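You operate a simulated robot arm through the tools that you are given. There is no shell and no other tool.

You run a simulated two-armed robot. Do the job below in one go: nothing can be reset, and whatever is moved stays where it is left.

JOB
Shake up the last of the cocoa with milk in its jar.
Fine: about 100 ml; screw the lid on before shaking; jug and jar go back. Set down upright: milk jug, cocoa jar.

Only the result counts: the job must be done as asked and must still hold three seconds after the hand-in. Knocking over, shifting, dropping, spilling or breaking anything else fails it. Lids that push on must go on centred and level and be pressed home; caps that screw on are set level and turned clockwise until they are tight.

ROBOT AND FRAMES
Two 7-joint arms with fingered hands on one trunk that stands fixed in place. Base frame: the origin is at the foot of the trunk, x ahead of it, y to its left, z up. Units: mm, rad, N and s.
The left shoulder is at [60, 138, 947], the right one opposite. With the tool pointing down near the work surface each hand reaches from about 400 to 920 mm from the base axis, measured 20 degrees to its own side. Payload 4 kg a hand.
Tool frame (each hand has its own): the origin (TCP) lies between the finger pads and is the grasp point; the fingertips stand 36 mm ahead of it; z points along the fingers, y is the line along which they close. The gripper opens to 120 mm; its body begins 42 mm behind the TCP. The gripper is a hand of 5 fingers: y runs from the thumb to the fingers, the wrist lies at [-15, -109, -200] in the tool frame, and closing takes about 1.5 s.
Orientation is that of the tool frame in the base frame, as [roll, pitch, yaw] about the fixed x, y, z axes, in that order (R = Rz(yaw) Ry(pitch) Rx(roll)). With the fingers straight down and the wrist toward the robot, the tool's x, y and z point along [0, 1, 0], [1, 0, 0] and [0, 0, -1] of the base frame.

CONTROLS
- The arms move only by the tool servo_tool. It takes "left_increments", "right_increments" or both (then of equal length, played together; a hand with none holds still); each is a list of rows, each a list of 2 entries, a list of its own where there are three numbers: the shift along the base's x, y, z in mm, then the turn, a rotation vector about the base's x, y, z in rad. In form: [[[dx, dy, dz], [rx, ry, rz]], ...]. A call has 1 to 20 rows; each row shifts and turns the commanded pose from where the row before left it. "left_gripper" and "right_gripper" are, for a hand that has rows, the opening, from 0 (shut) to 1 (fully open), set as the call begins (left out, the last holds). Rows are played at 5 a second. More than 50 mm and 0.15 rad between two rows, or a gripper value outside its range, and nothing of the call is played. A pose out of reach is approached as far as the arm can. The call stops where the force on the tool passes 40 N (or 10 N more than at its start, if that is more) or the arm is blocked; 0.2 s more then pass. Each finger travels about 153 mm/s and halts on what it meets, pressing with about 22 N; the grip force reading is that of the motor and also rises with nothing between the fingers. The clock runs only during rows and for 0.2 s after the last one: add rows that do not move to give the fingers time. It gives the time, the measured TCP pose, the force on the tool (base axes), the opening and the grip force at its end, in the units of the frame above (readings bear some noise), with the torque about the TCP (base axes, N m) and any sound that the robot's microphone picked up, and new pictures: "show" is both (left out), scene, wrist or none (wrist: the cameras of the hands that moved).
- Cameras (640 x 400 px; columns grow to the right, rows downward): "scene" is now at [53.9, -29.3, 1617.3]; the picture's right is [-0.20, -0.98, 0.00], its down [-0.46, 0.10, -0.88] and it looks along [0.87, -0.18, -0.47] (base axes); focal length 317 px, centre (320, 200). "left" rides on the left gripper at [-69, -79, -131] in its tool frame; the picture's right is [-0.79, -0.29, 0.55], its down [0.55, -0.73, 0.40] and it looks along [0.29, 0.61, 0.74] (tool axes); focal length 222 px, centre (320, 200). "right" rides on the right gripper at [69, -79, -131] in its tool frame; the picture's right is [-0.78, 0.29, -0.55], its down [-0.55, -0.73, 0.40] and it looks along [-0.29, 0.61, 0.74] (tool axes); focal length 222 px, centre (320, 200). There is no depth. A picture from a camera that has moved, and an enlarged one, comes with that camera's place and axes in the base frame and with its lens. The place of the scene camera against the robot may be out by one fixed shift of up to 25 mm in any direction.
- move_column(by): slides the trunk up (or, below 0, down) by that many mm; the arms and the scene camera ride with it, the base frame stays. It gives what a move gives, with no picture.
- finger_targets(index, middle, ring, little, thumb_bend, thumb_turn, hand): sets how far each is bent, from 0 (flat) to 1 (curled in); at 0.3 the hand is open as for a grip, at 0.7 the pads meet at the TCP. One left out holds its place. A second passes; each finger stops where it meets its share of the squeeze, and holds until it gets a number again. A gripper value or a shape takes the hand back. It gives what a move gives, with no picture; readings hold the bend of each and the force on index, middle, ring, little, thumb and palm. thumb_turn goes from beside the hand (0) to across from the fingers (1), as for a grip.
- hand_shape(shape, hand): the hand has 5 fingers and takes this shape, open, in about a second: jaw (thumb against the fingers, like two jaws); tri (thumb and two fingers); tip (a fingertip pinch); poke (one finger out to press); point (the index stretched); flat (the hand flat); cup (the hand cupped); fist (a fist). The gripper value then closes the fingers along that shape, each until it touches; the sizes above hold for jaw. It gives what a move gives, with no picture.
- turn_head(pan, tilt): turns the head with the scene camera to pan (to the left, within 1.501 rad either way) and tilt (down, from -0.506 to 1.204), counted from straight ahead of the robot. It gives what a move gives, and a new picture of the scene camera.
- inspect(camera, box): a new picture of the part [left, top, right, bottom] of that camera's present view, enlarged. The clock stands still meanwhile.
- sign_off(): hands the job in; it is judged then, once.

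Nothing tells you positions but the pictures and the camera data. Unless the task says otherwise, let go and move clear before handing in.

The tools are called as a command line: name --argument value ..., lists and objects as JSON in quotes. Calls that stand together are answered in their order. servo_tool: Moves the arms, as the interface text tells. Its arguments: {"type":"object","properties":{"left_increments":{"type":"array"},"left_gripper":{"type":"number"},"right_increments":{"type":"array"},"right_gripper":{"type":"number"},"show":{"type":"string","enum":["both","scene","wrist","none"]}},"required":[]} The other tools are called the same way: move_column (by) moves the trunk up or down; hand_shape (shape, hand) gives the hand a shape; finger_targets (index, middle, ring, little, thumb_bend, thumb_turn, hand) moves the fingers one by one; turn_head (pan, tilt) turns the head that bears the scene camera; inspect (camera, box) takes an enlarged picture of a part of a camera's view; sign_off () hands the job in.

At the start:

```text
clock: 0.0
left_eef_pos: [469.1, 134.6, 1367.0]
left_tcp_rot: [3.141, 0.001, 1.571]
left_ft_force: [0.0, 0.0, -0.1]
left_ft_torque: [-0.03, -0.01, 0.01]
left_gripper_width: 119.6
left_grip_force: 0.1
left_shape: jaw
left_bend: [0.3, 0.3, 0.3, 0.3, 0.3, 0.97]
left_finger forces: [0.0, 0.0, 0.1, 0.0, 0.0, 0.0]
right_eef_pos: [432.7, -289.6, 1276.1]
right_tcp_rot: [-3.141, 0.0, 1.573]
right_ft_force: [0.4, 0.7, 0.4]
right_ft_torque: [-0.01, -0.01, 0.0]
right_gripper_width: 119.7
right_grip_force: 0.0
right_shape: jaw
right_bend: [0.3, 0.3, 0.3, 0.3, 0.3, 0.97]
right_finger forces: [0.0, 0.0, 0.0, 0.0, 0.1, 0.0]
trunk travel left (down, up): [-525.0, 65.0]
head pan, tilt (commanded): [-0.206, 0.487]
```

scene: 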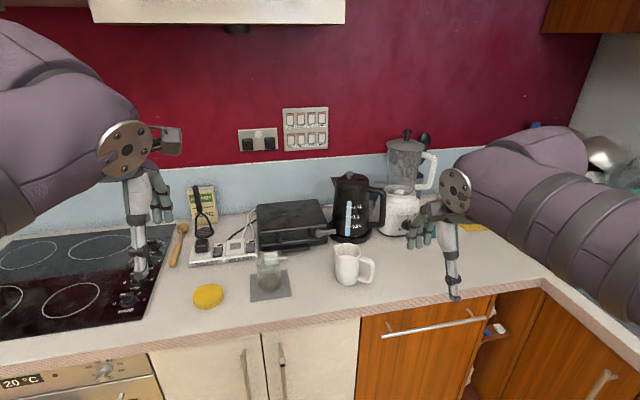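
right: 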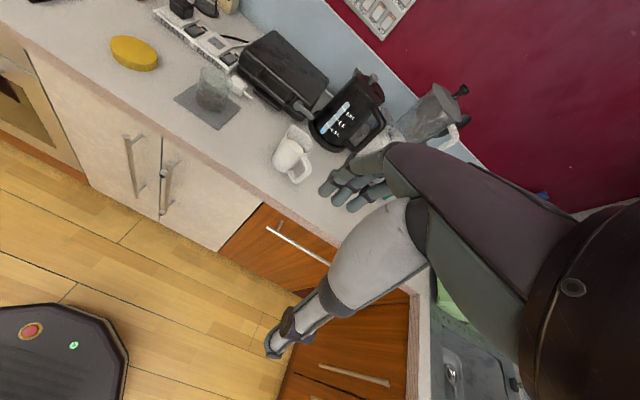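
left: 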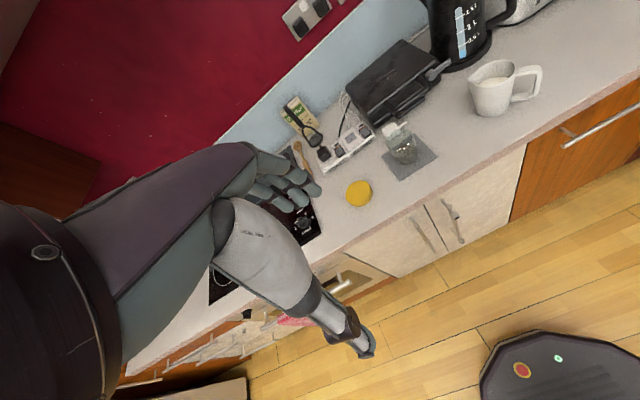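

I see a counter with a glass jar on a grey mat, a yellow lid to its left and a white milk jug to its right. I'll look closer at each before moving.

inspect --camera "scene" --box '[180, 220, 400, 320]'

inspect --camera "right" --box '[80, 0, 400, 200]'

inspect --camera "left" --box '[320, 40, 560, 220]'

```text
2.91 times, centred on (290, 270) of scene
camera zoom: at [53.9, -29.3, 1617.3], right [-0.2, -0.98, 0.0], down [-0.46, 0.1, -0.88], along [0.87, -0.18, -0.47], focal length 923 px, centre (407, -4)
```

zoom: 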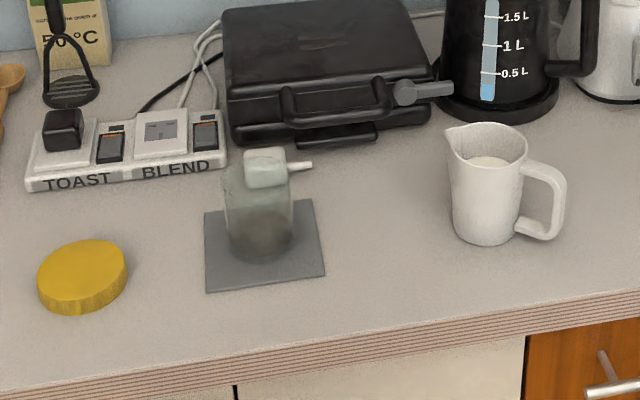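

```text
2.00 times, centred on (240, 100) of right
camera zoom: at [354.5, -220.8, 1407.6], right [0.29, -0.78, 0.55], down [-0.73, -0.55, -0.4], along [0.61, -0.29, -0.74], focal length 444 px, centre (480, 400)
```

zoom: 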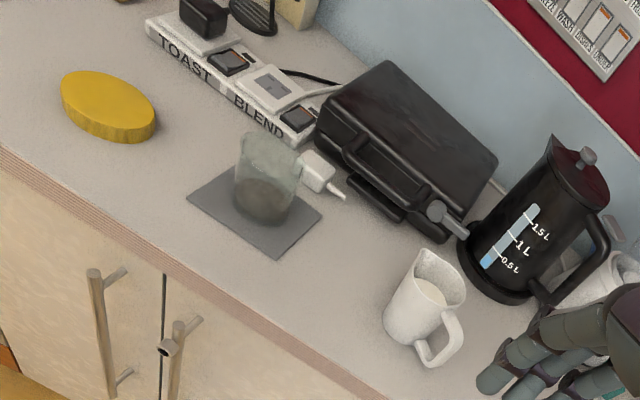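

```text
2.22 times, centred on (440, 130) of left
camera zoom: at [389.4, 66.4, 1497.5], right [-0.29, -0.79, -0.55], down [-0.73, 0.55, -0.4], along [0.61, 0.29, -0.74], focal length 494 px, centre (53, 356)
```

zoom: 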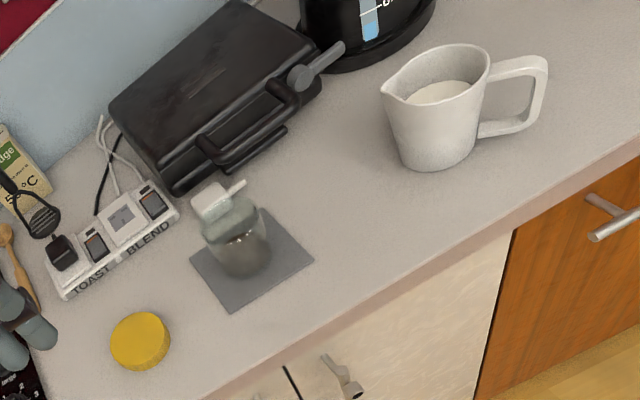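

The jar has a small white thing behind or on it that I need to identify. I take closer views of jar, lid and jug.

inspect --camera "scene" --box '[240, 240, 304, 310]'

inspect --camera "left" --box '[370, 110, 450, 190]'

inspect --camera "right" --box '[165, 50, 265, 135]'

inspect --camera "left" --box '[450, 40, 560, 130]'

inspect --camera "scene" --box '[180, 270, 240, 320]'

```text
5.71 times, centred on (272, 275) of scene
camera zoom: at [53.9, -29.3, 1617.3], right [-0.2, -0.98, 0.0], down [-0.46, 0.1, -0.88], along [0.87, -0.18, -0.47], focal length 1814 px, centre (594, -229)
```

zoom: 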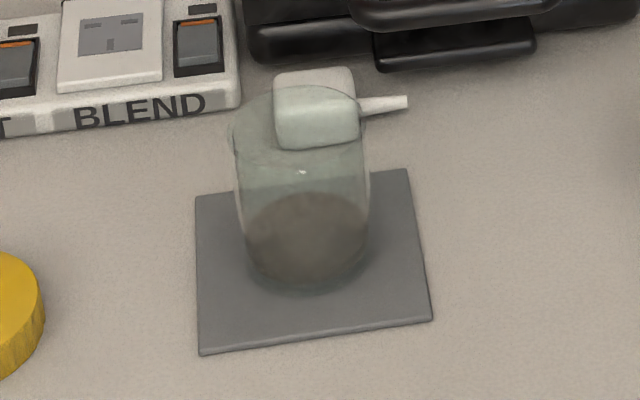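

```text
5.00 times, centred on (410, 150) of left
camera zoom: at [389.4, 66.4, 1497.5], right [-0.29, -0.79, -0.55], down [-0.73, 0.55, -0.4], along [0.61, 0.29, -0.74], focal length 1111 px, centre (-130, 450)
```

zoom: 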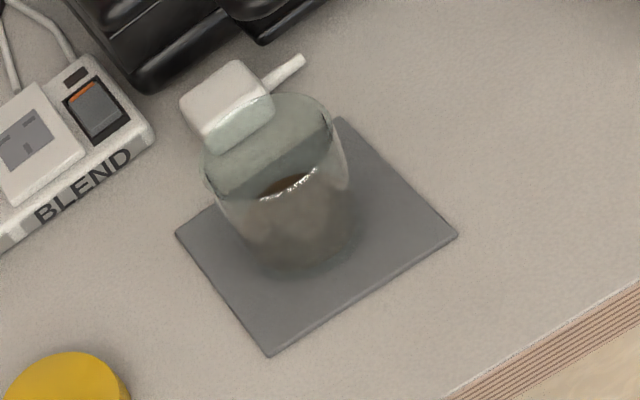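

```text
4.71 times, centred on (215, 92) of right
camera zoom: at [354.5, -220.8, 1407.6], right [0.29, -0.78, 0.55], down [-0.73, -0.55, -0.4], along [0.61, -0.29, -0.74], focal length 1045 px, centre (814, 706)
```

zoom: 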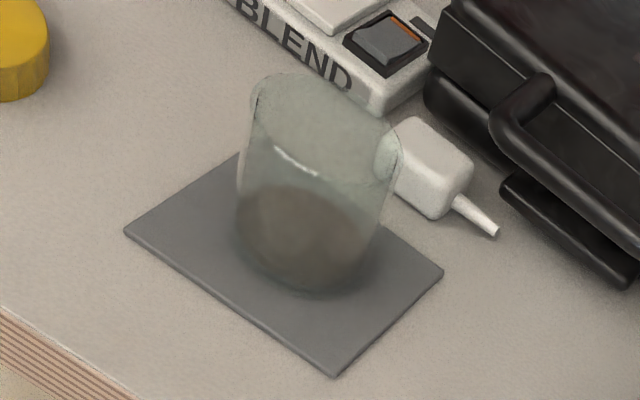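

```text
4.44 times, centred on (505, 85) of left
camera zoom: at [389.4, 66.4, 1497.5], right [-0.29, -0.79, -0.55], down [-0.73, 0.55, -0.4], along [0.61, 0.29, -0.74], focal length 987 px, centre (-502, 711)
```

zoom: 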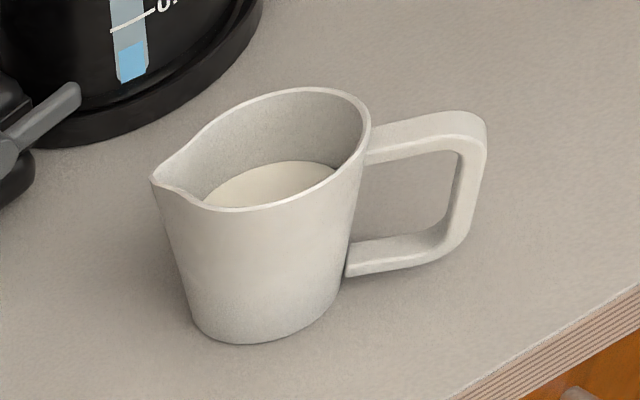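

```text
8.00 times, centred on (210, 295) of scene
camera zoom: at [53.9, -29.3, 1617.3], right [-0.2, -0.98, 0.0], down [-0.46, 0.1, -0.88], along [0.87, -0.18, -0.47], focal length 2539 px, centre (1200, -560)
```

zoom: 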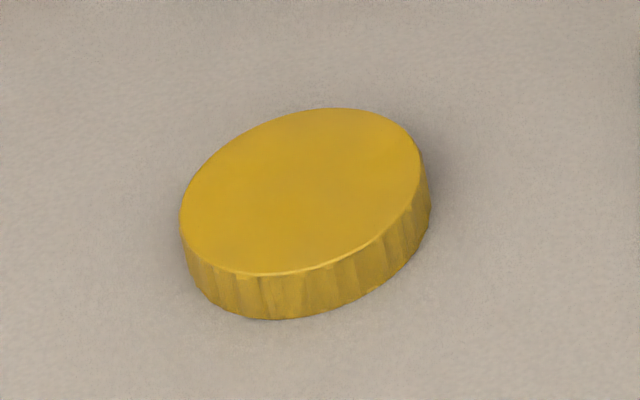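

The white item is a plug lying behind the jar. The jar is at about (842, -15), 85 mm wide and about 97 mm tall on its mat. The lid is near (820, 174), and the jug is near (800-840, -290) with its handle pointing back toward me and to the right. I'll lower the trunk toward working height and look again.

move_column --by -200

```text
clock: 2.2
left_eef_pos: [468.3, 135.1, 1166.2]
left_tcp_rot: [-3.141, 0.001, 1.57]
left_ft_force: [0.1, 0.7, -0.4]
left_ft_torque: [-0.01, -0.03, 0.01]
left_gripper_width: 119.9
left_grip_force: 0.1
left_shape: jaw
left_bend: [0.3, 0.3, 0.3, 0.3, 0.3, 0.97]
left_finger forces: [0.0, 0.1, 0.1, 0.0, 0.0, 0.0]
right_eef_pos: [432.4, -289.5, 1076.5]
right_tcp_rot: [-3.141, 0.0, 1.571]
right_ft_force: [-0.4, 0.0, 0.4]
right_ft_torque: [-0.03, -0.01, -0.03]
right_gripper_width: 119.6
right_grip_force: 0.0
right_shape: jaw
right_bend: [0.3, 0.3, 0.3, 0.3, 0.3, 0.97]
right_finger forces: [0.0, 0.0, 0.0, 0.0, 0.0, 0.0]
trunk travel left (down, up): [-325.0, 265.0]
head pan, tilt (commanded): [-0.206, 0.487]
```

The trunk is lower now. I look at the work area again from the head and both wrists to measure positions.

turn_head --pan -0.15 --tilt 0.5

inspect --camera "left" --box '[0, 0, 640, 400]'

inspect --camera "right" --box '[0, 0, 640, 400]'

```text
clock: 2.8
left_eef_pos: [469.4, 134.4, 1166.0]
left_tcp_rot: [3.14, 0.0, 1.569]
left_ft_force: [0.0, 0.1, -1.1]
left_ft_torque: [0.01, 0.01, 0.0]
left_gripper_width: 119.8
left_grip_force: 0.0
left_shape: jaw
left_bend: [0.3, 0.3, 0.3, 0.3, 0.3, 0.97]
left_finger forces: [0.1, 0.0, 0.1, 0.0, 0.0, 0.1]
right_eef_pos: [433.3, -290.2, 1077.7]
right_tcp_rot: [3.141, 0.0, 1.57]
right_ft_force: [-0.5, -0.6, -0.4]
right_ft_torque: [0.02, -0.01, 0.0]
right_gripper_width: 119.9
right_grip_force: 0.0
right_shape: jaw
right_bend: [0.3, 0.3, 0.3, 0.3, 0.3, 0.97]
right_finger forces: [0.1, 0.1, 0.0, 0.0, 0.1, 0.0]
trunk travel left (down, up): [-325.0, 265.0]
head pan, tilt (commanded): [-0.15, 0.499]
camera scene: at [54.5, -24.2, 1416.1], right [-0.15, -0.99, 0.0], down [-0.47, 0.07, -0.88], along [0.87, -0.13, -0.48], focal length 317 px, centre (320, 200)
```

scene: 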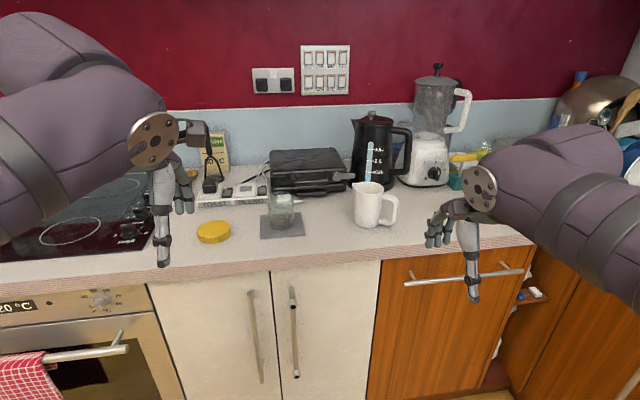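

```text
1.00 times, centred on (320, 200) of left (not enlarged: the box is as wide or as high as the picture)
camera zoom: at [389.4, 66.4, 1297.6], right [-0.29, -0.79, -0.55], down [-0.73, 0.55, -0.4], along [0.61, 0.29, -0.74], focal length 222 px, centre (320, 200)
```

zoom: 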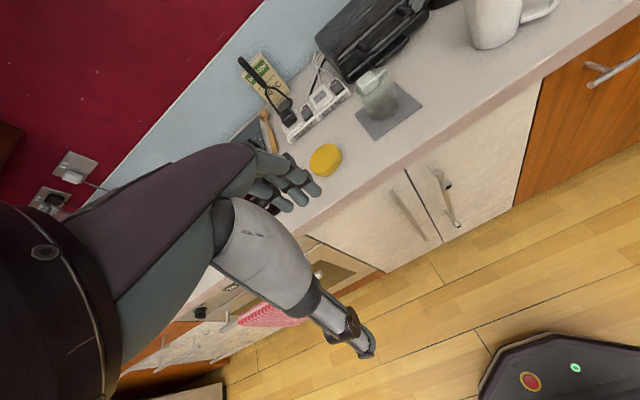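

```text
1.00 times, centred on (320, 200) of right (not enlarged: the box is as wide or as high as the picture)
camera zoom: at [354.5, -220.8, 1207.6], right [0.29, -0.78, 0.55], down [-0.73, -0.55, -0.4], along [0.61, -0.29, -0.74], focal length 222 px, centre (320, 200)
```

zoom: 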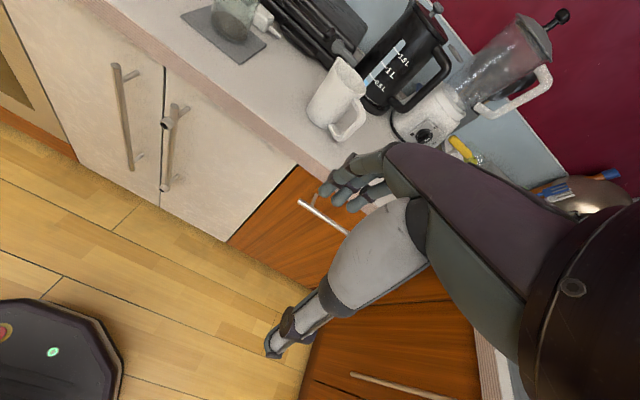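

Right view shows the jug clearly now. I zoom on the jug from the head and right wrist cameras to measure its handle direction.

inspect --camera "scene" --box '[335, 165, 415, 235]'

inspect --camera "right" --box '[290, 45, 390, 155]'

inspect --camera "left" --box '[440, 0, 580, 80]'

```text
5.71 times, centred on (375, 200) of scene
camera zoom: at [54.5, -24.2, 1416.1], right [-0.15, -0.99, 0.0], down [-0.47, 0.07, -0.88], along [0.87, -0.13, -0.48], focal length 1814 px, centre (6, 200)
```

zoom: 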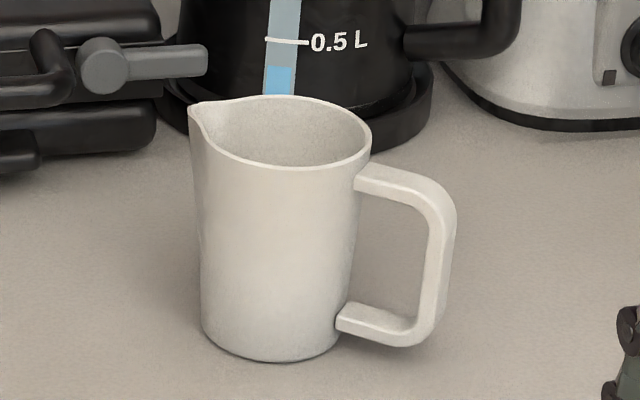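

```text
3.64 times, centred on (340, 100) of right
camera zoom: at [354.5, -220.8, 1207.6], right [0.29, -0.78, 0.55], down [-0.73, -0.55, -0.4], along [0.61, -0.29, -0.74], focal length 808 px, centre (247, 564)
```

zoom: 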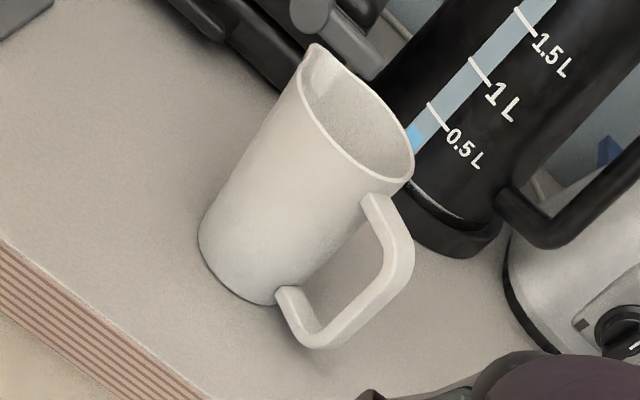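

```text
4.57 times, centred on (510, 40) of left
camera zoom: at [389.4, 66.4, 1297.6], right [-0.29, -0.79, -0.55], down [-0.73, 0.55, -0.4], along [0.61, 0.29, -0.74], focal length 1015 px, centre (-549, 931)
```

zoom: 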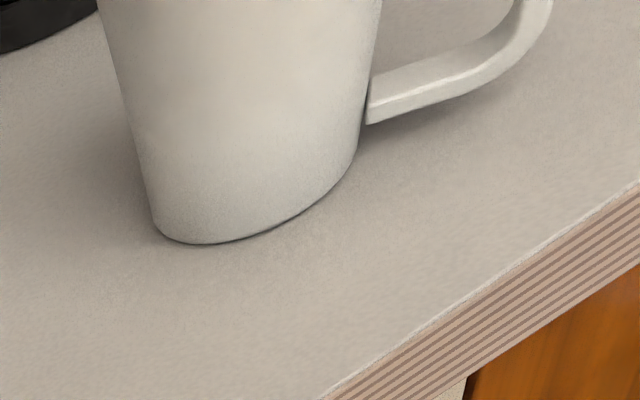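

The jug's handle bar is at about (757, -325), z 930–1010, and it points roughly away from the spout along (-0.65, -0.76). I'll turn the right hand to a level, handshake-like pose aimed along the handle, staying well short of the jug.

servo_tool --right_increments '[[[14, -13, 0], [0.12507, -0.04552, -0.04552]], [[14, -13, 0], [0.12507, -0.04552, -0.04552]], [[14, -13, 0], [0.12507, -0.04552, -0.04552]], [[14, -13, 0], [0.12507, -0.04552, -0.04552]], [[14, -13, 0], [0.12507, -0.04552, -0.04552]], [[14, -13, 0], [0.12507, -0.04552, -0.04552]], [[14, -13, 0], [0.12507, -0.04552, -0.04552]], [[14, -13, 0], [0.12507, -0.04552, -0.04552]], [[14, -13, 0], [0.12507, -0.04552, -0.04552]], [[14, -13, 0], [0.12507, -0.04552, -0.04552]], [[14, -13, 0], [0.12507, -0.04552, -0.04552]], [[14, -13, 0], [0.12507, -0.04552, -0.04552]], [[0, 0, 0], [0, 0, 0]]]' --show "both"

```text
clock: 5.6
left_eef_pos: [470.8, 135.2, 1166.8]
left_tcp_rot: [3.141, -0.001, 1.571]
left_ft_force: [-0.1, -0.2, -0.8]
left_ft_torque: [0.0, 0.01, 0.0]
left_gripper_width: 119.4
left_grip_force: 0.1
left_shape: jaw
left_bend: [0.3, 0.3, 0.3, 0.3, 0.3, 0.97]
left_finger forces: [0.0, 0.0, 0.0, 0.0, 0.0, 0.1]
right_eef_pos: [602.1, -446.0, 1076.0]
right_tcp_rot: [0.094, -1.569, -2.364]
right_ft_force: [1.0, 0.2, 0.2]
right_ft_torque: [0.02, 0.01, 0.02]
right_gripper_width: 119.7
right_grip_force: 0.0
right_shape: jaw
right_bend: [0.3, 0.3, 0.3, 0.3, 0.3, 0.97]
right_finger forces: [0.0, 0.0, 0.1, 0.0, 0.1, 0.0]
trunk travel left (down, up): [-325.0, 265.0]
head pan, tilt (commanded): [-0.15, 0.499]
camera scene: at [54.6, -24.3, 1416.1], right [-0.15, -0.99, 0.0], down [-0.47, 0.07, -0.88], along [0.87, -0.13, -0.48], focal length 317 px, centre (320, 200)
camera right: at [457.2, -496.2, 1145.0], right [-0.13, -0.6, -0.79], down [-0.31, 0.78, -0.55], along [0.94, 0.17, -0.29], focal length 222 px, centre (320, 200)
```

scene: 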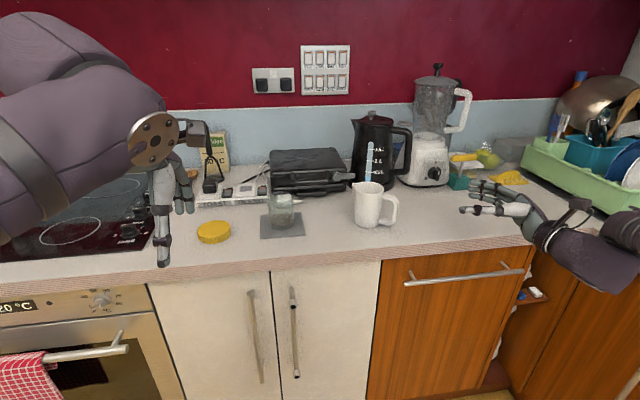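
right: 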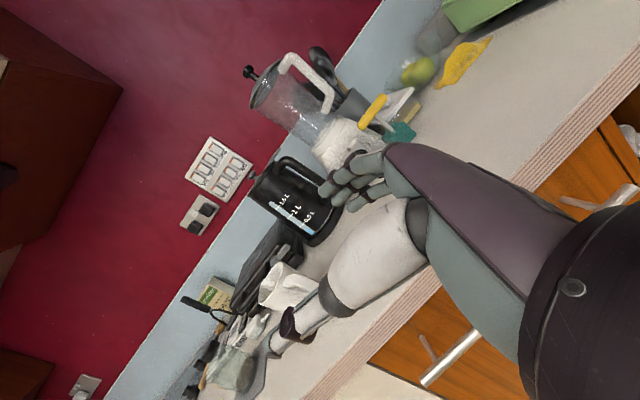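

The right hand is level and aimed toward the handle. I zoom the right camera on jug and neighbours from this new place for triangulation.

inspect --camera "right" --box '[230, 250, 350, 360]'

inspect --camera "scene" --box '[440, 160, 560, 250]'

```text
3.64 times, centred on (290, 305) of right
camera zoom: at [457.2, -496.2, 1145.0], right [-0.13, -0.6, -0.79], down [-0.31, 0.78, -0.55], along [0.94, 0.17, -0.29], focal length 808 px, centre (429, -182)
```

zoom: 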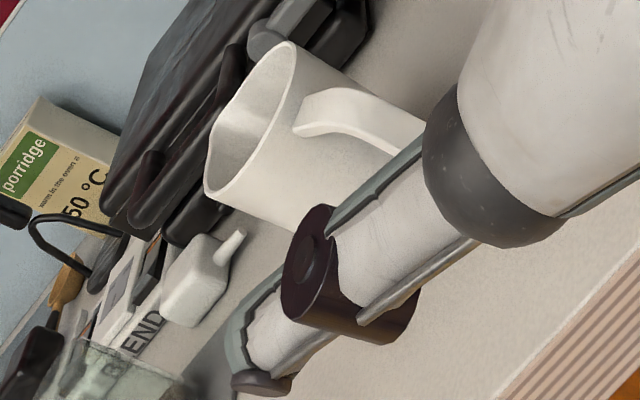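

```text
4.44 times, centred on (500, 205) of scene
camera zoom: at [54.6, -24.3, 1416.1], right [-0.15, -0.99, 0.0], down [-0.47, 0.07, -0.88], along [0.87, -0.13, -0.48], focal length 1411 px, centre (-480, 178)
```

zoom: 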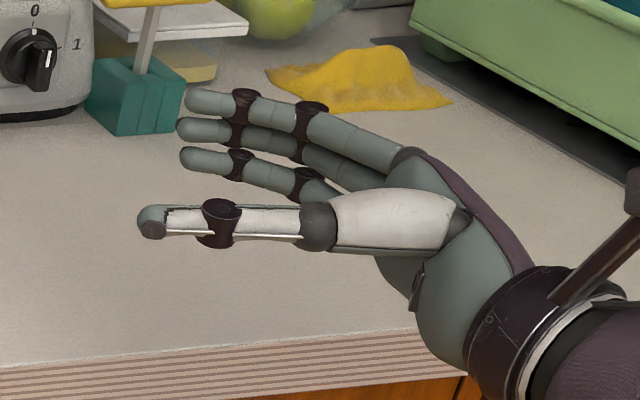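

The thumb hides part of the jug from here, so I lower the right hand by 80 mm and shift it back a little. That moves the jug clear of the thumb in the view and gives a second baseline.

servo_tool --right_increments '[[[-5, -10, -25], [0, 0, 0]], [[-5, -10, -25], [0, 0, 0]], [[-5, -10, -25], [0, 0, 0]], [[0, 0, 0], [0, 0, 0]]]' --show "wrist"

inspect --camera "right" --box '[210, 220, 330, 320]'

```text
clock: 6.6
left_eef_pos: [468.7, 135.5, 1166.3]
left_tcp_rot: [3.141, 0.001, 1.572]
left_ft_force: [0.4, 1.2, 1.1]
left_ft_torque: [0.0, 0.04, -0.02]
left_gripper_width: 119.7
left_grip_force: 0.1
left_shape: jaw
left_bend: [0.3, 0.3, 0.3, 0.3, 0.3, 0.97]
left_finger forces: [0.1, 0.0, 0.0, 0.0, 0.0, 0.0]
right_eef_pos: [589.0, -475.4, 998.6]
right_tcp_rot: [0.484, -1.569, -2.753]
right_ft_force: [0.0, -1.1, 0.4]
right_ft_torque: [-0.02, -0.04, 0.02]
right_gripper_width: 119.8
right_grip_force: 0.0
right_shape: jaw
right_bend: [0.3, 0.3, 0.3, 0.3, 0.3, 0.97]
right_finger forces: [0.1, 0.0, 0.0, 0.1, 0.1, 0.1]
trunk travel left (down, up): [-325.0, 265.0]
head pan, tilt (commanded): [-0.15, 0.499]
camera right: at [444.4, -525.6, 1067.9], right [-0.13, -0.61, -0.79], down [-0.31, 0.78, -0.55], along [0.94, 0.17, -0.29], focal length 222 px, centre (320, 200)
```

right: 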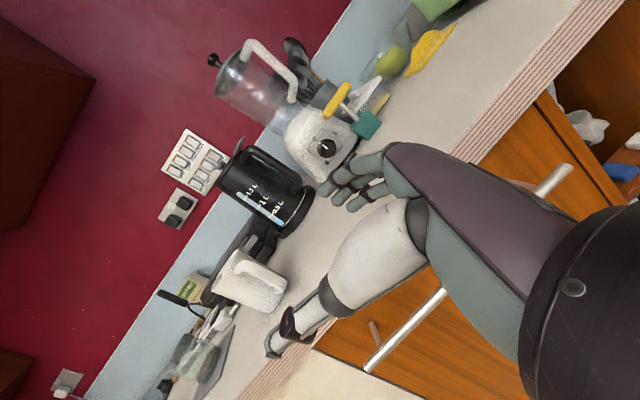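

```text
4.00 times, centred on (270, 270) of right
camera zoom: at [444.4, -525.6, 1067.9], right [-0.13, -0.61, -0.79], down [-0.31, 0.78, -0.55], along [0.94, 0.17, -0.29], focal length 888 px, centre (520, -80)
```

zoom: 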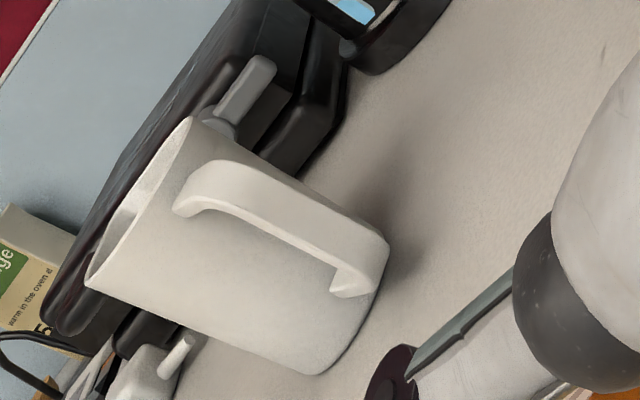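

From triangulating several views the handle bar is at about (756, -317), z 935–1008, with the jug's long axis at about 55° and the spout tip at (825, -218, 1020). I move the right hand to a point about 100 mm short of the bar, at bar height, and check the alignment.

servo_tool --right_increments '[[[28, 19, -7], [0, 0, 0.022]], [[28, 19, -7], [0, 0, 0.022]], [[28, 20, -7], [0, 0, 0.022]], [[27, 20, -7], [0, 0, 0.022]], [[0, 0, 0], [0, 0, 0]]]' --show "both"

inspect --camera "scene" --box '[335, 165, 515, 265]'

inspect --camera "right" --box '[150, 150, 390, 390]'

```text
clock: 7.8
left_eef_pos: [468.6, 134.5, 1165.7]
left_tcp_rot: [-3.141, -0.001, 1.571]
left_ft_force: [0.1, 0.1, 0.7]
left_ft_torque: [-0.01, -0.01, 0.04]
left_gripper_width: 119.5
left_grip_force: 0.1
left_shape: jaw
left_bend: [0.3, 0.3, 0.3, 0.3, 0.3, 0.97]
left_finger forces: [0.0, 0.0, 0.1, 0.0, 0.0, 0.0]
right_eef_pos: [698.1, -400.3, 971.8]
right_tcp_rot: [-2.322, -1.57, 0.139]
right_ft_force: [0.1, -0.3, 0.2]
right_ft_torque: [0.01, 0.02, 0.02]
right_gripper_width: 119.5
right_grip_force: 0.1
right_shape: jaw
right_bend: [0.3, 0.3, 0.3, 0.3, 0.3, 0.97]
right_finger forces: [0.0, 0.0, 0.0, 0.0, 0.0, 0.0]
trunk travel left (down, up): [-325.0, 265.0]
head pan, tilt (commanded): [-0.15, 0.499]
camera scene: at [54.7, -24.2, 1416.1], right [-0.15, -0.99, 0.0], down [-0.47, 0.07, -0.88], along [0.87, -0.13, -0.48], focal length 317 px, centre (320, 200)
camera right: at [557.7, -462.6, 1041.0], right [-0.08, -0.61, -0.79], down [-0.37, 0.75, -0.55], along [0.92, 0.25, -0.29], focal length 222 px, centre (320, 200)
```

scene: 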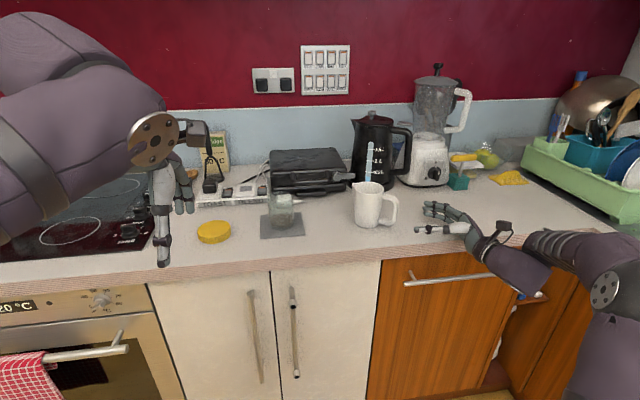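
right: 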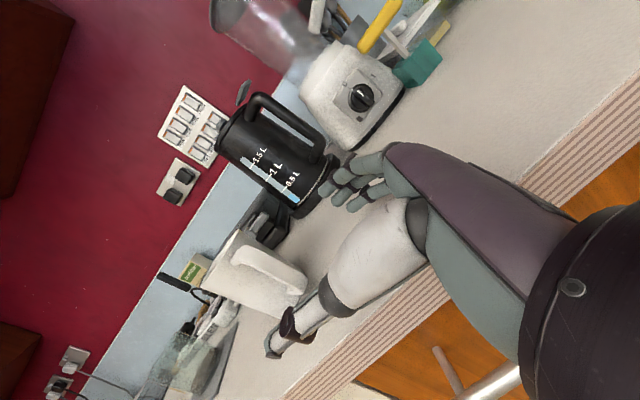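

```text
3.56 times, centred on (425, 215) of scene
camera zoom: at [54.7, -24.2, 1416.1], right [-0.15, -0.99, 0.0], down [-0.47, 0.07, -0.88], along [0.87, -0.13, -0.48], focal length 1128 px, centre (-53, 147)
```

zoom: 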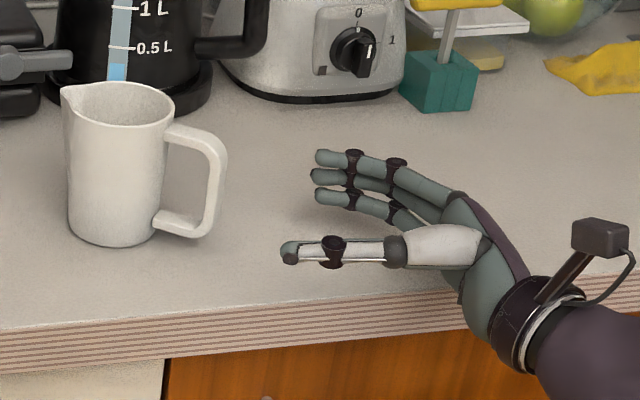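

```text
1.67 times, centred on (270, 270) of right
camera zoom: at [557.7, -462.6, 1041.0], right [-0.08, -0.61, -0.79], down [-0.37, 0.75, -0.55], along [0.92, 0.25, -0.29], focal length 370 px, centre (403, 83)
```

zoom: 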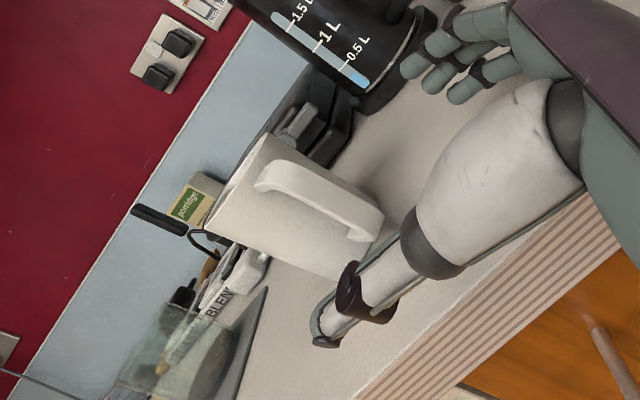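

The bar is centred on the hand's plane within about 5 mm and is some 104–121 mm ahead. I advance 60 mm along the finger direction and check again.

servo_tool --right_increments '[[[11.5, 16.4, 0], [0, 0, 0]], [[11.5, 16.4, 0], [0, 0, 0]], [[11.5, 16.4, 0], [0, 0, 0]], [[0, 0, 0], [0, 0, 0]]]' --show "none"

inspect --camera "scene" --box '[340, 170, 450, 240]'

inspect --camera "right" --box '[180, 180, 380, 380]'

```text
clock: 8.8
left_eef_pos: [469.5, 136.7, 1166.4]
left_tcp_rot: [-3.141, -0.001, 1.57]
left_ft_force: [-0.5, -0.2, 0.0]
left_ft_torque: [-0.03, 0.0, -0.01]
left_gripper_width: 119.7
left_grip_force: 0.1
left_shape: jaw
left_bend: [0.3, 0.3, 0.3, 0.3, 0.3, 0.97]
left_finger forces: [0.1, 0.0, 0.0, 0.0, 0.0, 0.1]
right_eef_pos: [731.5, -350.4, 971.7]
right_tcp_rot: [0.01, -1.568, -2.192]
right_ft_force: [-1.0, 0.2, 0.5]
right_ft_torque: [0.01, -0.02, 0.03]
right_gripper_width: 119.5
right_grip_force: 0.1
right_shape: jaw
right_bend: [0.3, 0.3, 0.3, 0.3, 0.3, 0.97]
right_finger forces: [0.0, 0.0, 0.0, 0.0, 0.0, 0.0]
trunk travel left (down, up): [-325.0, 265.0]
head pan, tilt (commanded): [-0.15, 0.499]
```

```text
5.71 times, centred on (395, 205) of scene
camera zoom: at [54.7, -24.2, 1416.1], right [-0.15, -0.99, 0.0], down [-0.47, 0.07, -0.88], along [0.87, -0.13, -0.48], focal length 1814 px, centre (-109, 171)
```

zoom: 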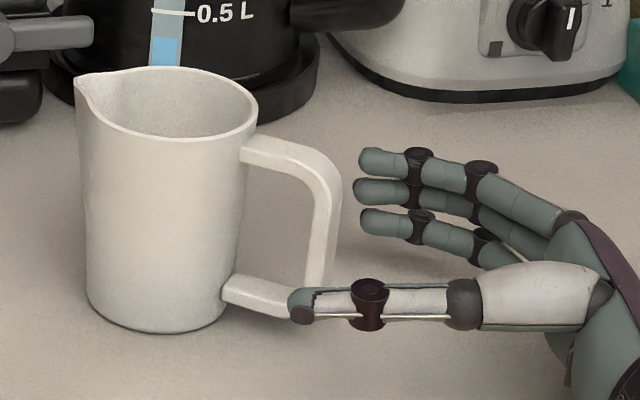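

```text
2.00 times, centred on (280, 280) of right
camera zoom: at [591.7, -412.8, 1042.2], right [-0.08, -0.61, -0.79], down [-0.37, 0.75, -0.55], along [0.92, 0.25, -0.29], focal length 444 px, centre (400, 40)
```

zoom: 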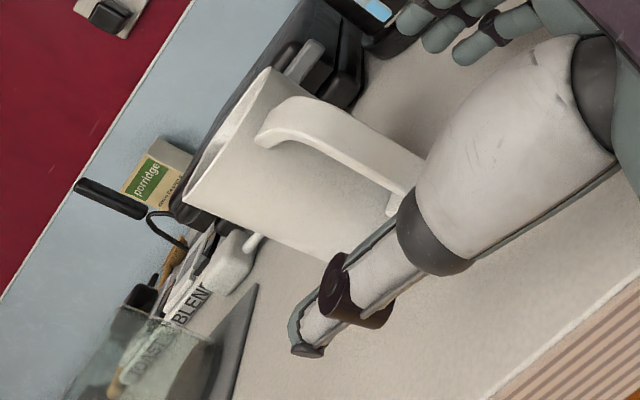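

The fingertips are about to straddle the handle bar, and heights match. I advance another 42 mm and verify.

servo_tool --right_increments '[[[8, 11.5, 0], [0, 0, 0]], [[8, 11.5, 0], [0, 0, 0]], [[8, 11.5, 0], [0, 0, 0]], [[0, 0, 0], [0, 0, 0]]]' --show "none"

inspect --camera "scene" --box '[340, 170, 450, 240]'

inspect --camera "right" --box '[180, 160, 380, 360]'

```text
clock: 9.8
left_eef_pos: [469.4, 135.4, 1167.4]
left_tcp_rot: [-3.141, 0.0, 1.57]
left_ft_force: [0.4, -0.6, 0.2]
left_ft_torque: [0.06, 0.01, 0.0]
left_gripper_width: 119.7
left_grip_force: 0.1
left_shape: jaw
left_bend: [0.3, 0.3, 0.3, 0.3, 0.3, 0.97]
left_finger forces: [0.0, 0.1, 0.1, 0.1, 0.1, 0.1]
right_eef_pos: [757.0, -316.0, 972.7]
right_tcp_rot: [-0.036, -1.57, -2.147]
right_ft_force: [0.4, 0.1, 0.0]
right_ft_torque: [-0.02, -0.01, -0.04]
right_gripper_width: 119.5
right_grip_force: 0.1
right_shape: jaw
right_bend: [0.3, 0.3, 0.3, 0.3, 0.3, 0.97]
right_finger forces: [0.1, 0.1, 0.1, 0.1, 0.0, 0.0]
trunk travel left (down, up): [-325.0, 265.0]
head pan, tilt (commanded): [-0.15, 0.499]
```

```text
5.71 times, centred on (395, 205) of scene
camera zoom: at [54.6, -24.2, 1416.1], right [-0.15, -0.99, 0.0], down [-0.47, 0.07, -0.88], along [0.87, -0.13, -0.48], focal length 1814 px, centre (-109, 171)
```

zoom: 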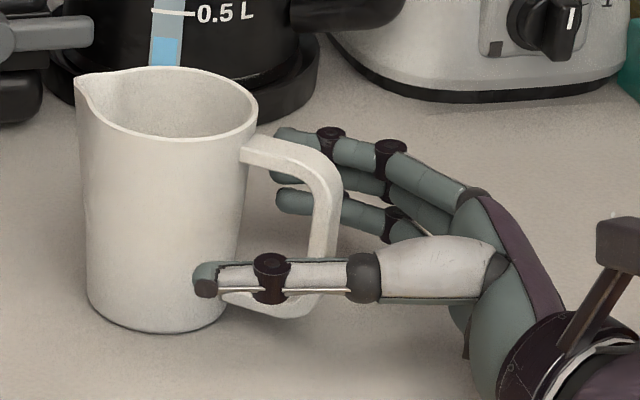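

```text
2.00 times, centred on (280, 260) of right
camera zoom: at [617.5, -377.6, 1043.0], right [-0.08, -0.61, -0.79], down [-0.37, 0.75, -0.55], along [0.92, 0.25, -0.29], focal length 444 px, centre (400, 80)
```

zoom: 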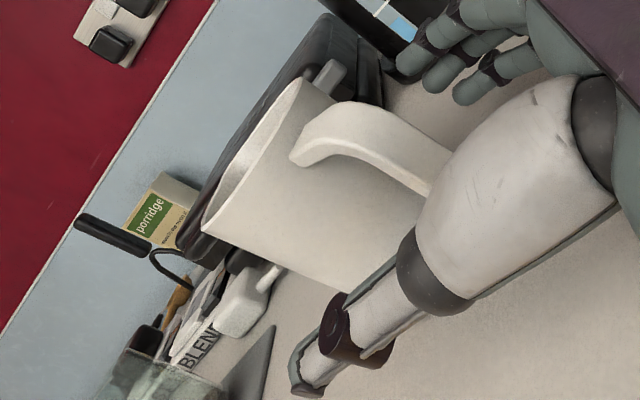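

The bar lies between thumb and fingers, nearly centred. I close partway first to see which side is nearer.

servo_tool --right_increments '[[[0, 0, 0], [0, 0, 0]], [[0, 0, 0], [0, 0, 0]], [[0, 0, 0], [0, 0, 0]], [[0, 0, 0], [0, 0, 0]], [[0, 0, 0], [0, 0, 0]]]' --right_gripper 0.35 --show "none"

inspect --camera "scene" --box '[340, 170, 450, 240]'

inspect --camera "right" --box '[180, 160, 380, 360]'

```text
clock: 11.0
left_eef_pos: [469.7, 134.1, 1166.7]
left_tcp_rot: [3.141, 0.002, 1.57]
left_ft_force: [0.0, 0.6, -0.4]
left_ft_torque: [0.02, 0.01, 0.04]
left_gripper_width: 119.5
left_grip_force: 0.1
left_shape: jaw
left_bend: [0.3, 0.3, 0.3, 0.3, 0.3, 0.97]
left_finger forces: [0.1, 0.0, 0.0, 0.1, 0.1, 0.0]
right_eef_pos: [756.5, -316.1, 974.1]
right_tcp_rot: [2.598, -1.569, 1.503]
right_ft_force: [-0.3, 1.2, 0.2]
right_ft_torque: [-0.02, -0.01, 0.0]
right_gripper_width: 42.5
right_grip_force: 0.0
right_shape: jaw
right_bend: [0.49, 0.52, 0.51, 0.71, 0.66, 1.0]
right_finger forces: [0.0, 0.1, 0.0, 0.1, 0.2, 0.1]
trunk travel left (down, up): [-325.0, 265.0]
head pan, tilt (commanded): [-0.15, 0.499]
```

```text
5.71 times, centred on (395, 205) of scene
camera zoom: at [54.6, -24.3, 1416.1], right [-0.15, -0.99, 0.0], down [-0.47, 0.07, -0.88], along [0.87, -0.13, -0.48], focal length 1814 px, centre (-109, 171)
```

zoom: 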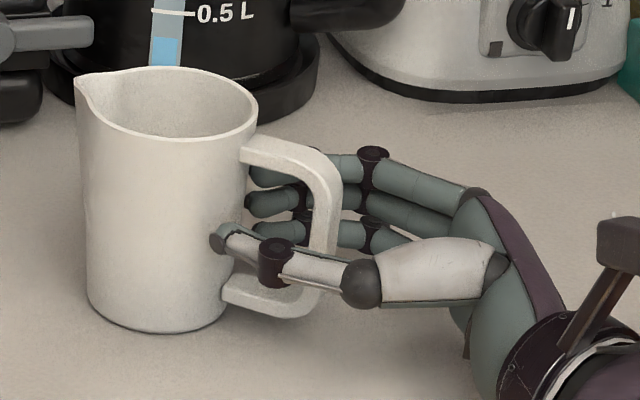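

```text
2.00 times, centred on (280, 260) of right
camera zoom: at [617.3, -377.8, 1043.2], right [-0.08, -0.61, -0.79], down [-0.37, 0.75, -0.55], along [0.92, 0.25, -0.29], focal length 444 px, centre (400, 80)
```

zoom: 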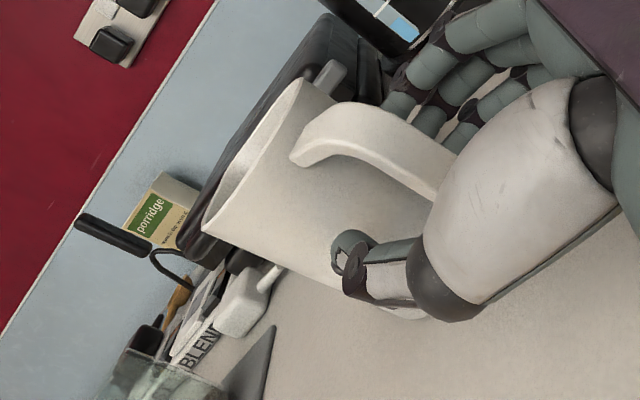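

Nothing has been pushed yet and both sides are near the bar. I close fully and read the forces.

servo_tool --right_increments '[[[0, 0, 0], [0, 0, 0]], [[0, 0, 0], [0, 0, 0]], [[0, 0, 0], [0, 0, 0]], [[0, 0, 0], [0, 0, 0]], [[0, 0, 0], [0, 0, 0]], [[0, 0, 0], [0, 0, 0]]]' --right_gripper 0.0 --show "none"

inspect --camera "scene" --box '[340, 170, 450, 240]'

inspect --camera "right" --box '[180, 160, 380, 360]'

```text
clock: 12.4
left_eef_pos: [468.6, 134.4, 1167.5]
left_tcp_rot: [3.141, -0.003, 1.571]
left_ft_force: [-0.4, 0.4, 0.4]
left_ft_torque: [0.01, 0.01, 0.01]
left_gripper_width: 119.6
left_grip_force: 0.0
left_shape: jaw
left_bend: [0.3, 0.3, 0.3, 0.3, 0.3, 0.97]
left_finger forces: [0.0, 0.0, 0.0, 0.0, 0.0, 0.1]
right_eef_pos: [755.9, -315.3, 974.4]
right_tcp_rot: [-2.499, -1.57, 0.318]
right_ft_force: [0.2, -1.4, 0.4]
right_ft_torque: [-0.04, -0.08, -0.06]
right_gripper_width: 2.6
right_grip_force: 22.2
right_shape: jaw
right_bend: [0.64, 0.72, 0.7, 0.71, 0.74, 1.0]
right_finger forces: [0.0, 0.0, 0.0, 2.2, 2.2, 0.0]
trunk travel left (down, up): [-325.0, 265.0]
head pan, tilt (commanded): [-0.15, 0.499]
```

```text
5.71 times, centred on (395, 205) of scene
camera zoom: at [54.5, -24.4, 1416.1], right [-0.15, -0.99, 0.0], down [-0.47, 0.07, -0.88], along [0.87, -0.13, -0.48], focal length 1814 px, centre (-109, 171)
```

zoom: 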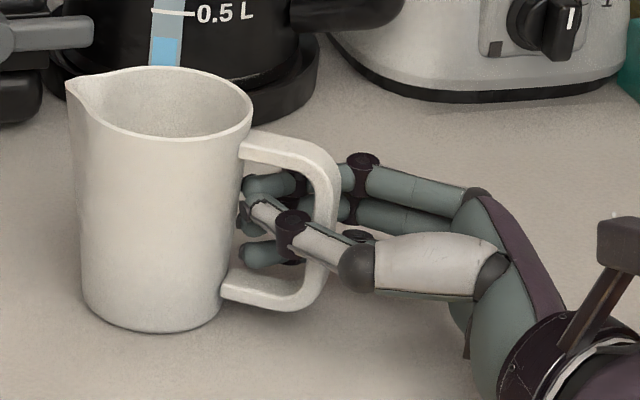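

```text
2.00 times, centred on (280, 260) of right
camera zoom: at [617.2, -378.0, 1043.2], right [-0.08, -0.61, -0.79], down [-0.37, 0.75, -0.55], along [0.92, 0.25, -0.29], focal length 444 px, centre (400, 80)
```

zoom: 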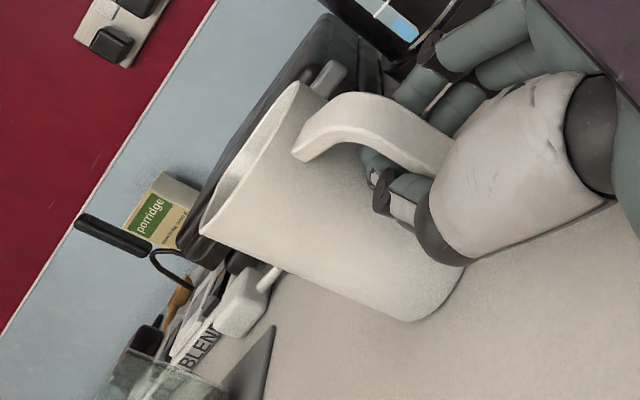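

The fingers curled past the bar: it sits about 11 mm behind the pads, so this is only a loose hook. I open, back off 12 mm so the pads pinch the bar itself, then close again.

servo_tool --right_increments '[[[0, 0, 0], [0, 0, 0]], [[0, 0, 0], [0, 0, 0]], [[0, 0, 0], [0, 0, 0]], [[0, 0, 0], [0, 0, 0]], [[-3.5, -5, 0], [0, 0, 0]], [[-3.5, -5, 0], [0, 0, 0]], [[0, 0, 0], [0, 0, 0]]]' --right_gripper 0.5 --show "none"

inspect --camera "scene" --box '[340, 170, 450, 240]'

inspect --camera "right" --box '[230, 180, 350, 290]'

```text
clock: 14.0
left_eef_pos: [469.8, 135.4, 1167.3]
left_tcp_rot: [3.141, 0.001, 1.57]
left_ft_force: [0.2, 0.7, -0.2]
left_ft_torque: [0.02, -0.02, -0.01]
left_gripper_width: 119.7
left_grip_force: 0.1
left_shape: jaw
left_bend: [0.3, 0.3, 0.3, 0.3, 0.3, 0.97]
left_finger forces: [0.0, 0.1, 0.0, 0.0, 0.0, 0.1]
right_eef_pos: [749.3, -325.2, 974.4]
right_tcp_rot: [0.814, -1.57, -2.994]
right_ft_force: [-0.3, 0.0, 0.1]
right_ft_torque: [-0.01, 0.03, 0.01]
right_gripper_width: 59.9
right_grip_force: 0.1
right_shape: jaw
right_bend: [0.42, 0.46, 0.44, 0.69, 0.56, 1.0]
right_finger forces: [0.0, 0.0, 0.0, 0.0, 0.0, 0.0]
trunk travel left (down, up): [-325.0, 265.0]
head pan, tilt (commanded): [-0.15, 0.499]
```

```text
5.71 times, centred on (395, 205) of scene
camera zoom: at [54.6, -24.3, 1416.1], right [-0.15, -0.99, 0.0], down [-0.47, 0.07, -0.88], along [0.87, -0.13, -0.48], focal length 1814 px, centre (-109, 171)
```

zoom: 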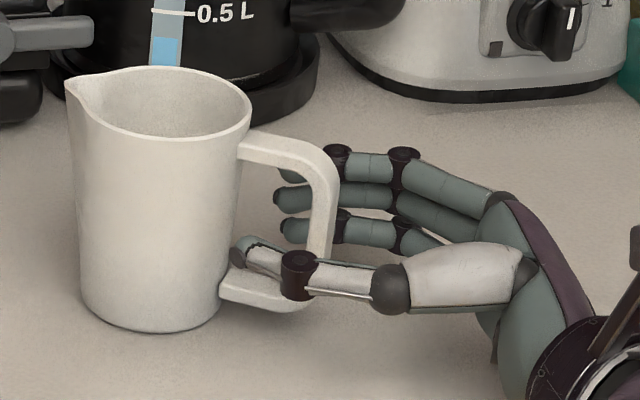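

```text
3.64 times, centred on (290, 235) of right
camera zoom: at [610.7, -387.6, 1043.9], right [-0.08, -0.61, -0.79], down [-0.37, 0.75, -0.55], along [0.92, 0.25, -0.29], focal length 808 px, centre (429, 73)
```

zoom: 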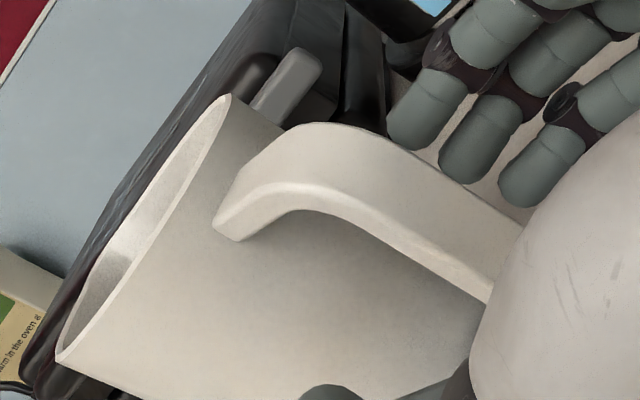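

The pads are now level with the bar and the bar is within about 2 mm of centre. I close to pinch it.

servo_tool --right_increments '[[[0, 0, 0], [0, 0, 0]], [[0, 0, 0], [0, 0, 0]], [[0, 0, 0], [0, 0, 0]], [[0, 0, 0], [0, 0, 0]], [[0, 0, 0], [0, 0, 0]], [[0, 0, 0], [0, 0, 0]], [[0, 0, 0], [0, 0, 0]]]' --right_gripper 0.0 --show "none"

inspect --camera "scene" --box '[340, 170, 450, 240]'

inspect --camera "right" --box '[230, 180, 350, 290]'

```text
clock: 15.6
left_eef_pos: [469.7, 135.9, 1166.7]
left_tcp_rot: [3.142, 0.0, 1.57]
left_ft_force: [-0.5, 0.1, 0.1]
left_ft_torque: [0.01, 0.01, 0.01]
left_gripper_width: 119.9
left_grip_force: 0.0
left_shape: jaw
left_bend: [0.3, 0.3, 0.3, 0.3, 0.3, 0.97]
left_finger forces: [0.0, 0.1, 0.0, 0.0, 0.1, 0.0]
right_eef_pos: [749.2, -324.7, 974.4]
right_tcp_rot: [-2.212, -1.57, 0.031]
right_ft_force: [0.4, -0.9, 0.4]
right_ft_torque: [-0.04, -0.09, 0.0]
right_gripper_width: 0.0
right_grip_force: 22.0
right_shape: jaw
right_bend: [0.7, 0.7, 0.7, 0.7, 0.7, 1.0]
right_finger forces: [0.6, 0.0, 0.1, 2.8, 0.0, 0.0]
trunk travel left (down, up): [-325.0, 265.0]
head pan, tilt (commanded): [-0.15, 0.499]
```

```text
5.71 times, centred on (395, 205) of scene
camera zoom: at [54.6, -24.3, 1416.1], right [-0.15, -0.99, 0.0], down [-0.47, 0.07, -0.88], along [0.87, -0.13, -0.48], focal length 1814 px, centre (-109, 171)
```

zoom: 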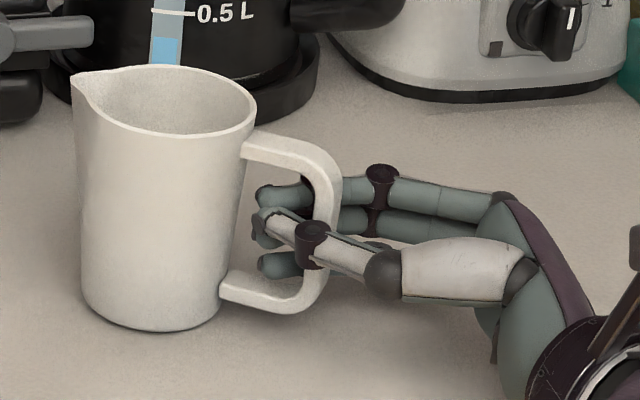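

```text
3.64 times, centred on (290, 235) of right
camera zoom: at [610.8, -387.5, 1043.9], right [-0.08, -0.61, -0.79], down [-0.37, 0.75, -0.55], along [0.92, 0.25, -0.29], focal length 808 px, centre (429, 73)
```

zoom: 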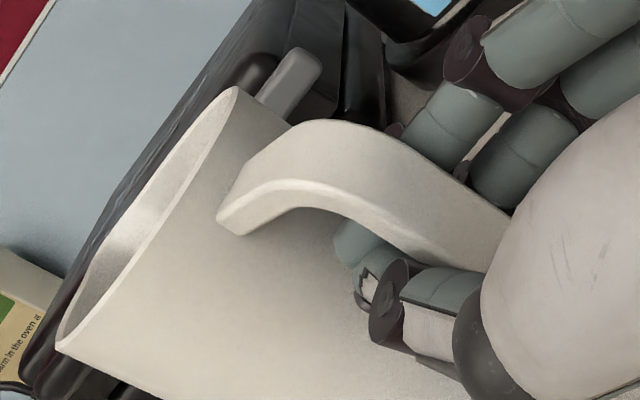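

The bar still passes behind the fingertips: the fingers are threaded through the loop around it. A wrap against the palm will resist the jug's droop better than a tip pinch, so I open the thumb and begin curling the fingers around the bar.

finger_targets --hand "right" --thumb_bend 0.25 --index 0.8 --middle 0.8 --ring 0.8 --little 0.8

inspect --camera "scene" --box '[340, 170, 450, 240]'

inspect --camera "right" --box '[230, 180, 350, 290]'

```text
clock: 16.6
left_eef_pos: [468.6, 134.9, 1167.2]
left_tcp_rot: [3.142, -0.001, 1.569]
left_ft_force: [-0.2, 0.2, 0.5]
left_ft_torque: [-0.02, 0.03, 0.0]
left_gripper_width: 119.6
left_grip_force: 0.1
left_shape: jaw
left_bend: [0.3, 0.3, 0.3, 0.3, 0.3, 0.97]
left_finger forces: [0.0, 0.0, 0.1, 0.1, 0.0, 0.0]
right_eef_pos: [751.4, -324.1, 974.5]
right_tcp_rot: [2.207, -1.57, 1.894]
right_ft_force: [0.9, 0.1, -0.2]
right_ft_torque: [0.01, 0.0, -0.02]
right_gripper_width: 45.5
right_grip_force: 0.0
right_shape: fingers
right_bend: [0.8, 0.8, 0.8, 0.8, 0.25, 1.0]
right_finger forces: [0.0, 0.0, 0.0, 0.0, 0.0, 0.0]
trunk travel left (down, up): [-325.0, 265.0]
head pan, tilt (commanded): [-0.15, 0.499]
```

```text
5.71 times, centred on (395, 205) of scene
camera zoom: at [54.6, -24.3, 1416.1], right [-0.15, -0.99, 0.0], down [-0.47, 0.07, -0.88], along [0.87, -0.13, -0.48], focal length 1814 px, centre (-109, 171)
```

zoom: 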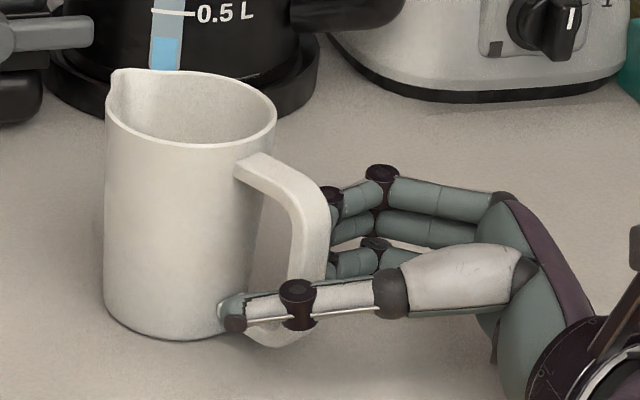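

```text
3.64 times, centred on (290, 235) of right
camera zoom: at [610.8, -387.5, 1043.9], right [-0.08, -0.61, -0.79], down [-0.37, 0.75, -0.55], along [0.92, 0.25, -0.29], focal length 808 px, centre (429, 73)
```

zoom: 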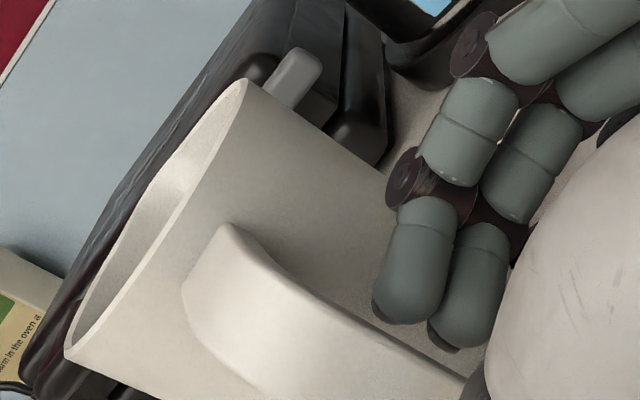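

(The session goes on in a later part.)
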